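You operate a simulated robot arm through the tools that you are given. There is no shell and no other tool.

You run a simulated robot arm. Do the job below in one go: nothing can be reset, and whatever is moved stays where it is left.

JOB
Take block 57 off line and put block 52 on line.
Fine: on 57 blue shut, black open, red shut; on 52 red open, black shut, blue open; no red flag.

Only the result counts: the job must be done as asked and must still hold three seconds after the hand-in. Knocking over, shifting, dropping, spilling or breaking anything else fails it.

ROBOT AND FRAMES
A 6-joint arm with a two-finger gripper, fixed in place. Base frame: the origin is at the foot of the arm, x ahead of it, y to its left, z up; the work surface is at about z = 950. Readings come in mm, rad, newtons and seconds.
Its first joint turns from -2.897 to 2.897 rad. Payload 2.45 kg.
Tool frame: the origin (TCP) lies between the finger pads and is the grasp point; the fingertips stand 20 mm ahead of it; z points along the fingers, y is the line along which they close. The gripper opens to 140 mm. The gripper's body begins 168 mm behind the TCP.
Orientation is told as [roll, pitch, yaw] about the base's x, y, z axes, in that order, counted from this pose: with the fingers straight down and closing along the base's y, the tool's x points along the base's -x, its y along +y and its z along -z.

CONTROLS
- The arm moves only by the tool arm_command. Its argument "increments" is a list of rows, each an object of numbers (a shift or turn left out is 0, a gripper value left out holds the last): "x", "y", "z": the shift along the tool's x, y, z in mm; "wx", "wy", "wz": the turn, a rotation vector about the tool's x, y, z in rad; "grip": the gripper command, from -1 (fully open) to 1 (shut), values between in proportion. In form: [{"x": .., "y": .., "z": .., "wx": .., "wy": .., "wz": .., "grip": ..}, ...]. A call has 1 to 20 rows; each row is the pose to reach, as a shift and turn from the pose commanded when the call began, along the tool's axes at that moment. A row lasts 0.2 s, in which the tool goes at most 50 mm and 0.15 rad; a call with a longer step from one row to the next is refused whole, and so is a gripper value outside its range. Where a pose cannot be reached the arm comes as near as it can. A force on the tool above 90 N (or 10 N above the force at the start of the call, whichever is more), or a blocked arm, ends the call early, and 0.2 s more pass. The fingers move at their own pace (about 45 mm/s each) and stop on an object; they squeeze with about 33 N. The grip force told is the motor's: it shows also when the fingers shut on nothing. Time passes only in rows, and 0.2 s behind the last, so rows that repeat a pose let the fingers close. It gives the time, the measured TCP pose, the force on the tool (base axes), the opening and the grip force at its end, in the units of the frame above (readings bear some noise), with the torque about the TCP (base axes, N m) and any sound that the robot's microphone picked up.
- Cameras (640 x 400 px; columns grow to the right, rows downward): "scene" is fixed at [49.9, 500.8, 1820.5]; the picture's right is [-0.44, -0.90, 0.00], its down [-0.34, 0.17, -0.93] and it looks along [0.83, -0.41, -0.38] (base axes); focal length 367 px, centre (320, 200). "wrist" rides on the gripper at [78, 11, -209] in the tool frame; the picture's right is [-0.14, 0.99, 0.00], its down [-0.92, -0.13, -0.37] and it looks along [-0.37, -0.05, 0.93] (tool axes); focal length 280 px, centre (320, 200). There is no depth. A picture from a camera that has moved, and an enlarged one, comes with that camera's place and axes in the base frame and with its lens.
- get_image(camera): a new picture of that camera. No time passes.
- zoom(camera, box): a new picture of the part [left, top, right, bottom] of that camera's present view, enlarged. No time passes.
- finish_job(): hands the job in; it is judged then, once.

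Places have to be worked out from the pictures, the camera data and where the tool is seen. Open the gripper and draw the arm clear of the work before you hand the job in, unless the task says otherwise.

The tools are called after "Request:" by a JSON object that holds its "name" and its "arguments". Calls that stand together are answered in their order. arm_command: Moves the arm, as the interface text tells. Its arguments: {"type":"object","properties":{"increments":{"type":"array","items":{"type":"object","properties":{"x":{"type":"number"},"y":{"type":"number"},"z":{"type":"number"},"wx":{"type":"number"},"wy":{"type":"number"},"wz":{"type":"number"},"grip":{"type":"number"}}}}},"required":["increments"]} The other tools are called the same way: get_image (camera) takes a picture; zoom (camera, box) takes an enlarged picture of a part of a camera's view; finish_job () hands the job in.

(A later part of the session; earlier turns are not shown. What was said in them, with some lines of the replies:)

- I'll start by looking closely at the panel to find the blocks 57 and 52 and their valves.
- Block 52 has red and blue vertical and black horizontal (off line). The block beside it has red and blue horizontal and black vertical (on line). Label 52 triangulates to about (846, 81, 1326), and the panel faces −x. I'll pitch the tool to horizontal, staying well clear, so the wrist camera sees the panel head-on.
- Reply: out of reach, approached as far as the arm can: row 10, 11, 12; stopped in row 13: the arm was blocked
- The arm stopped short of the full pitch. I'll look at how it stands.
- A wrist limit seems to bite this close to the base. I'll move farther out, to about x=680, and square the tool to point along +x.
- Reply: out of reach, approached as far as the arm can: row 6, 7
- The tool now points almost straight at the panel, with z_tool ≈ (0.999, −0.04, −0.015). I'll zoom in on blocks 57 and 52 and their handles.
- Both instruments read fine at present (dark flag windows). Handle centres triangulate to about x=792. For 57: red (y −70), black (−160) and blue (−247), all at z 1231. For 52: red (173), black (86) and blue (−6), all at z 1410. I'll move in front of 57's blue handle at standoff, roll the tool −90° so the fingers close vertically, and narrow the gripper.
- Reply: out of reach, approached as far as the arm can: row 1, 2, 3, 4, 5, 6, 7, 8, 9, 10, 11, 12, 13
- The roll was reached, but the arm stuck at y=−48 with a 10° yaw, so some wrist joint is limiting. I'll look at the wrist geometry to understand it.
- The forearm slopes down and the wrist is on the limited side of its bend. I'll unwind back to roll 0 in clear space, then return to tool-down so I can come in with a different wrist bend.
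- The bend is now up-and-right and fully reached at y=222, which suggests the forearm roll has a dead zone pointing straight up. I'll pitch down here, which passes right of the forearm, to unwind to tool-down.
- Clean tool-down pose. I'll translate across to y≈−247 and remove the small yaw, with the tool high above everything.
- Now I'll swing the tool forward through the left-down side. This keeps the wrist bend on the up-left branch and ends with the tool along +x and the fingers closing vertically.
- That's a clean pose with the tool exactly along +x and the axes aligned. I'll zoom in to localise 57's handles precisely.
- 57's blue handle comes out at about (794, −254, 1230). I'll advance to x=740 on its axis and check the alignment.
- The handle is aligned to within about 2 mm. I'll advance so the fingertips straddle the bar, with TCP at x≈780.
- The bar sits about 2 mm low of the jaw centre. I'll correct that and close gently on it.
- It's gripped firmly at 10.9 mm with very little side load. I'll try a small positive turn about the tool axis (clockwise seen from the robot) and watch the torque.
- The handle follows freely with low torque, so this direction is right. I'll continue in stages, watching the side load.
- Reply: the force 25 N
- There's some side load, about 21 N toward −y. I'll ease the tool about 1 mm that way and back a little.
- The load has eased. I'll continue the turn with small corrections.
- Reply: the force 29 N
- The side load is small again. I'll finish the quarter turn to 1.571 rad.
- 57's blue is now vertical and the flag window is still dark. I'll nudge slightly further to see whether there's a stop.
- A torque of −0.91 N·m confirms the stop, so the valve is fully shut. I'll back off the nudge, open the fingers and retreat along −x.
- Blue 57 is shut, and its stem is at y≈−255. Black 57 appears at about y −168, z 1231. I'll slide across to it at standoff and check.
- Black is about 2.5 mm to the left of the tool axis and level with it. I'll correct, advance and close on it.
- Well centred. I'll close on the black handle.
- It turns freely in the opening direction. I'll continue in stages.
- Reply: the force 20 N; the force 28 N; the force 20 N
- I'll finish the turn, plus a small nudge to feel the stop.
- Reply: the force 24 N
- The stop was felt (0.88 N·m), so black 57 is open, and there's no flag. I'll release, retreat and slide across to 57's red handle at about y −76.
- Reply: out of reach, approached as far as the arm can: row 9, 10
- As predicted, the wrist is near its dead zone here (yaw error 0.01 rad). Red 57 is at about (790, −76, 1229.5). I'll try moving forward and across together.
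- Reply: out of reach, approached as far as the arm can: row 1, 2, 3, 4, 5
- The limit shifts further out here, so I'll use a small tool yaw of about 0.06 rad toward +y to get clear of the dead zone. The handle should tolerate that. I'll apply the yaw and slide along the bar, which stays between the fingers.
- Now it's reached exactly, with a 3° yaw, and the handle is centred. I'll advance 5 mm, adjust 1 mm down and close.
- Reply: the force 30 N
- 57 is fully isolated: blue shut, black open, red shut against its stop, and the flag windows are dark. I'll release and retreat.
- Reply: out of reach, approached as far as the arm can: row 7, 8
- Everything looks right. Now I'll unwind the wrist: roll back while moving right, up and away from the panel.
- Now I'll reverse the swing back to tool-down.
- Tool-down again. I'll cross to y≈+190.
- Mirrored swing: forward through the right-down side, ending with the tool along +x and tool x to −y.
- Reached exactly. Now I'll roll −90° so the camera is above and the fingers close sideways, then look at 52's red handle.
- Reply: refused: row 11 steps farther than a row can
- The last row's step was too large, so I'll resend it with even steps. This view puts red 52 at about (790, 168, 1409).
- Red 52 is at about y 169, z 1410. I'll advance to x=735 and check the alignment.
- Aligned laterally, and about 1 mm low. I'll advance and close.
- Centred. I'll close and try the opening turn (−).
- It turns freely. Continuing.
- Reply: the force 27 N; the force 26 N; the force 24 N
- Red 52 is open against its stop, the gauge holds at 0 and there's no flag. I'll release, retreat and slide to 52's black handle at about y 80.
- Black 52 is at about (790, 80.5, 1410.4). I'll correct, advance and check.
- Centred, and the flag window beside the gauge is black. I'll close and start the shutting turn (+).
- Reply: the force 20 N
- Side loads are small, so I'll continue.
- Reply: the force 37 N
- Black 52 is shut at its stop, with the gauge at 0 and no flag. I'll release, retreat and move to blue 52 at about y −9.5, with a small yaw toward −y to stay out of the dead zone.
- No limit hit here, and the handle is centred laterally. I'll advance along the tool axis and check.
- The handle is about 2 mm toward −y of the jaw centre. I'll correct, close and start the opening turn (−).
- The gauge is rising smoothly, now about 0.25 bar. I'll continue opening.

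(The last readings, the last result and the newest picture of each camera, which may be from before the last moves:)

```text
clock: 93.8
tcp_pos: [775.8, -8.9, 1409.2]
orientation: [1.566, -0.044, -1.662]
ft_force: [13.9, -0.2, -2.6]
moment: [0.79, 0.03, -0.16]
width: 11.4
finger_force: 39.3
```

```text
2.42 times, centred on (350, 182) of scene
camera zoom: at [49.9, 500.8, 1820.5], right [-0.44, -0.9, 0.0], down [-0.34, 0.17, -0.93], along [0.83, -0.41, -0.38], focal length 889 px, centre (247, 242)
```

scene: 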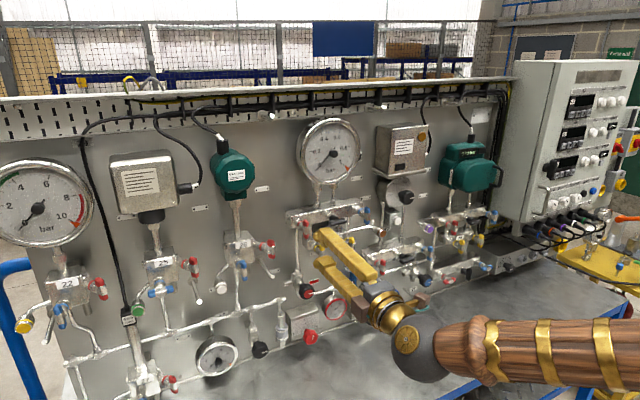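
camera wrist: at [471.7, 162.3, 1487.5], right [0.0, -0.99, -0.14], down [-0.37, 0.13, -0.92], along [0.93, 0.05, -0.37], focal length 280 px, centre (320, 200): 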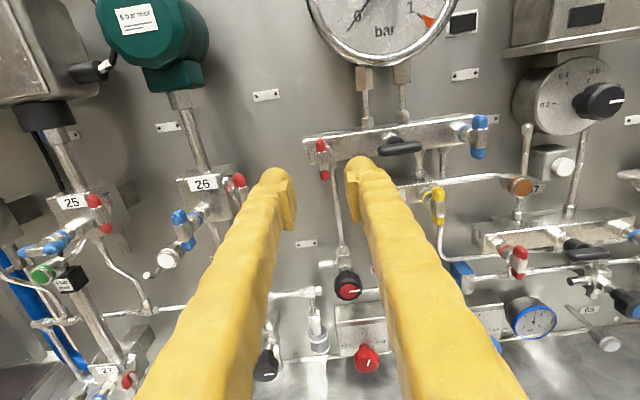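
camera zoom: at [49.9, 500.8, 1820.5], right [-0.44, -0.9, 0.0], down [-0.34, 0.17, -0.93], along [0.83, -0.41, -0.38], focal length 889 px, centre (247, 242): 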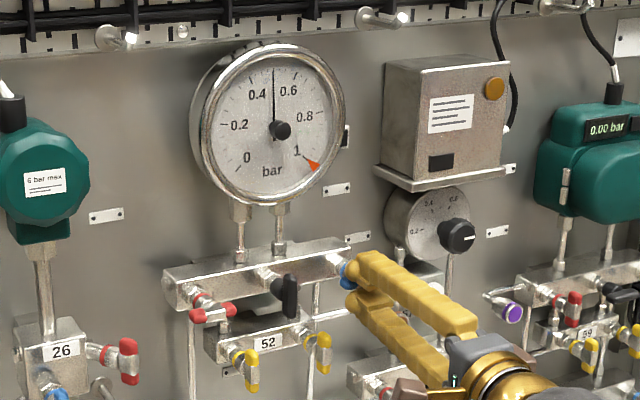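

Blue 52 is open at its stop, the gauge reads 0.5 bar and both flag windows are black. I'll release, open the gripper and draw the arm well clear.

Request:
{"name": "arm_command", "arguments": {"increments": [{"wz": 0.04}, {"wz": 0.04, "grip": 0.6}, {"wz": 0.04, "grip": 0.4}, {"wz": 0.04, "grip": 0.4}, {"z": -20, "wz": 0.04}, {"z": -60, "wz": 0.04}, {"z": -100, "wz": 0.04}, {"z": -130, "wz": 0.04, "grip": 0}, {"z": -130, "wz": 0.04, "grip": -0.5}, {"z": -130, "wz": 0.04, "grip": -1}, {"z": -130, "wz": 0.04, "grip": -1}, {"z": -130, "wz": 0.04, "grip": -1}, {"z": -130, "wz": 0.04, "grip": -1}]}}

Request:
{"name": "get_image", "arguments": {"camera": "wrist"}}

Request:
{"name": "get_image", "arguments": {"camera": "scene"}}

Request:
{"name": "zoom", "arguments": {"camera": "scene", "box": [280, 180, 480, 290]}}

Request:
{"name": "zoom", "arguments": {"camera": "scene", "box": [270, 100, 430, 200]}}

```text
clock: 96.6
tcp_pos: [646.8, -0.4, 1409.5]
orientation: [1.568, -0.001, -1.65]
ft_force: [-0.8, 0.1, 0.1]
moment: [0.0, 0.02, 0.01]
width: 139.8
finger_force: 0.1
```

```text
taken
camera wrist: at [445.1, 95.4, 1421.1], right [-0.01, -0.14, 0.99], down [-0.44, -0.89, -0.12], along [0.9, -0.44, -0.05], focal length 280 px, centre (320, 200)
```

wrist: 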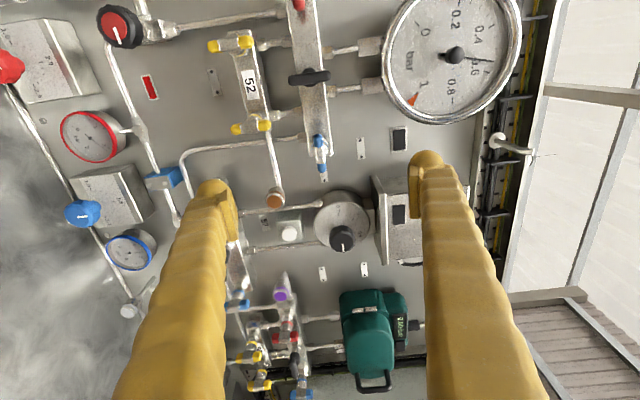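

```text
taken
```

scene: 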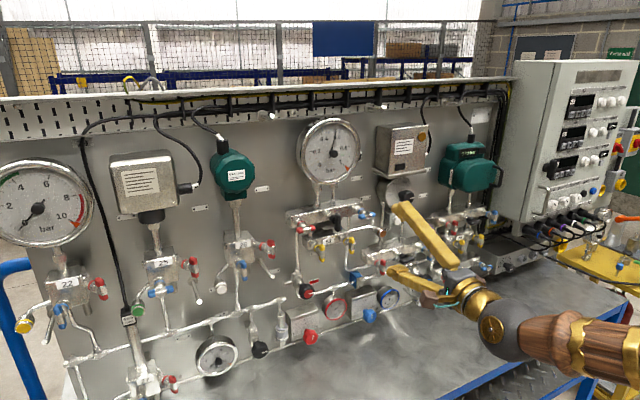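

```text
3.20 times, centred on (380, 235) of scene
camera zoom: at [49.9, 500.8, 1820.5], right [-0.44, -0.9, 0.0], down [-0.34, 0.17, -0.93], along [0.83, -0.41, -0.38], focal length 1173 px, centre (128, 88)
```

zoom: 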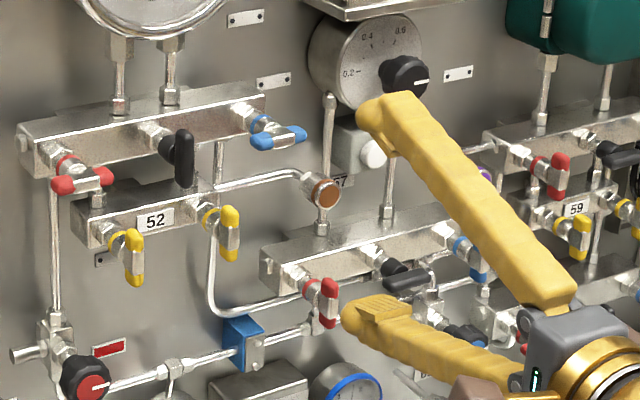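

```text
4.00 times, centred on (350, 150) of scene
camera zoom: at [49.9, 500.8, 1820.5], right [-0.44, -0.9, 0.0], down [-0.34, 0.17, -0.93], along [0.83, -0.41, -0.38], focal length 1466 px, centre (200, 400)
```

zoom: 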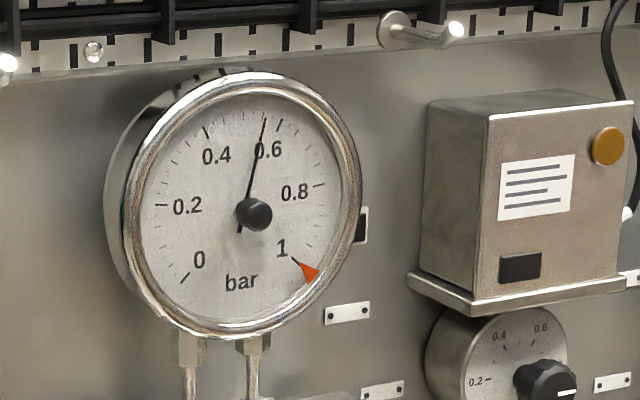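

All six handles are in the asked positions and the flags are dark. The gauge reads about 0.55 bar, so I'll draw back a bit more and wait to confirm it has settled.

Request:
{"name": "arm_command", "arguments": {"increments": [{"z": -20}, {"z": -40}, {"z": -40}, {"z": -40}, {"z": -40}, {"z": -40}, {"z": -40}, {"z": -40}, {"z": -40}, {"z": -40}, {"z": -40}, {"z": -40}, {"z": -40}, {"z": -40}, {"z": -40}]}}

Request:
{"name": "zoom", "arguments": {"camera": "scene", "box": [270, 100, 430, 200]}}

Request:
{"name": "zoom", "arguments": {"camera": "scene", "box": [280, 180, 480, 290]}}

Request:
{"name": "get_image", "arguments": {"camera": "wrist"}}

```text
clock: 99.8
tcp_pos: [606.2, 3.4, 1410.7]
orientation: [1.567, 0.0, -1.651]
ft_force: [0.0, 0.2, 0.2]
moment: [0.02, 0.01, 0.02]
width: 140.2
finger_force: 0.1
```

```text
4.00 times, centred on (350, 150) of scene
camera zoom: at [49.9, 500.8, 1820.5], right [-0.44, -0.9, 0.0], down [-0.34, 0.17, -0.93], along [0.83, -0.41, -0.38], focal length 1466 px, centre (200, 400)
```

zoom: 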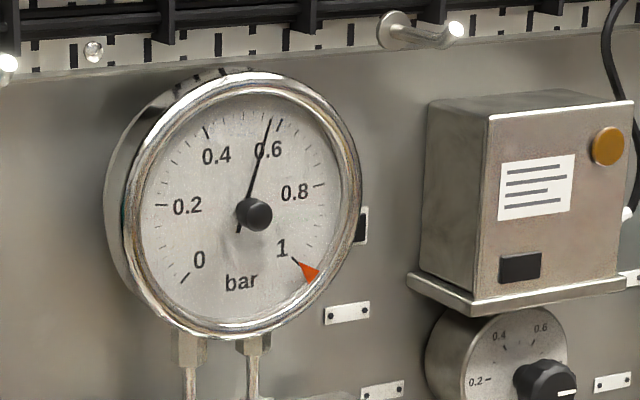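

```text
3.20 times, centred on (380, 235) of scene
camera zoom: at [49.9, 500.8, 1820.5], right [-0.44, -0.9, 0.0], down [-0.34, 0.17, -0.93], along [0.83, -0.41, -0.38], focal length 1173 px, centre (128, 88)
```

zoom: 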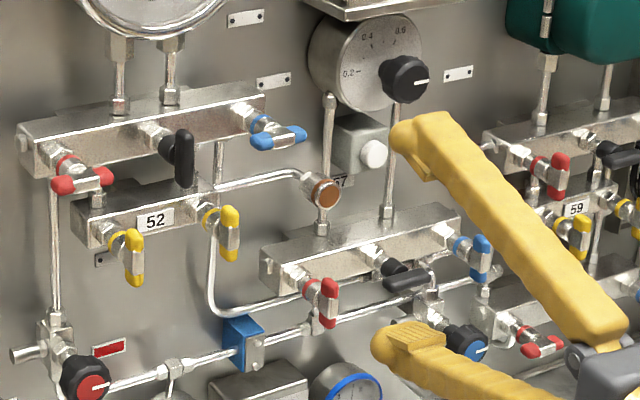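

```text
taken
camera wrist: at [404.9, 98.3, 1421.7], right [-0.01, -0.14, 0.99], down [-0.44, -0.89, -0.12], along [0.9, -0.44, -0.05], focal length 280 px, centre (320, 200)
```

wrist: 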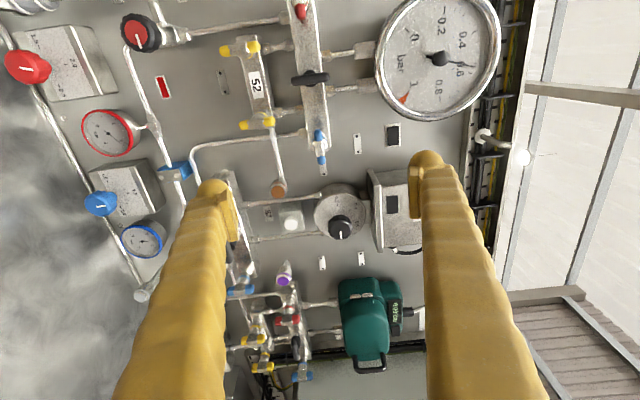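

The gauge has settled just under 0.6 bar, below the 1 bar mark. Both flag windows are dark, and all six handles stand as asked. The gripper is open and the arm is clear, so I'm handing in.

Request:
{"name": "finish_job", "arguments": {}}

```text
The job is handed in.
```

Block 57 is off line and block 52 is on line, and I have handed the job in.

| Block | Red | Black | Blue |
|---|---|---|---|
| 57 | shut | open | shut |
| 52 | open | shut | open |

- **Order:** I turned the handles in the order you gave: on 57 blue, black, red; on 52 red, black, blue. Each one came up against its stop.
- **Gauge:** 52's gauge stayed at 0 until its blue valve opened, then rose smoothly. It read just under 0.6 bar at the last look, about 3 seconds after the arm drew clear, well under the red mark at 1.
- **Flags:** No red flag showed; the windows by 52's gauge and on 57's instrument stayed dark.
- **Arm:** I turned only those six handles. The gripper is open and the arm is clear of the panel.
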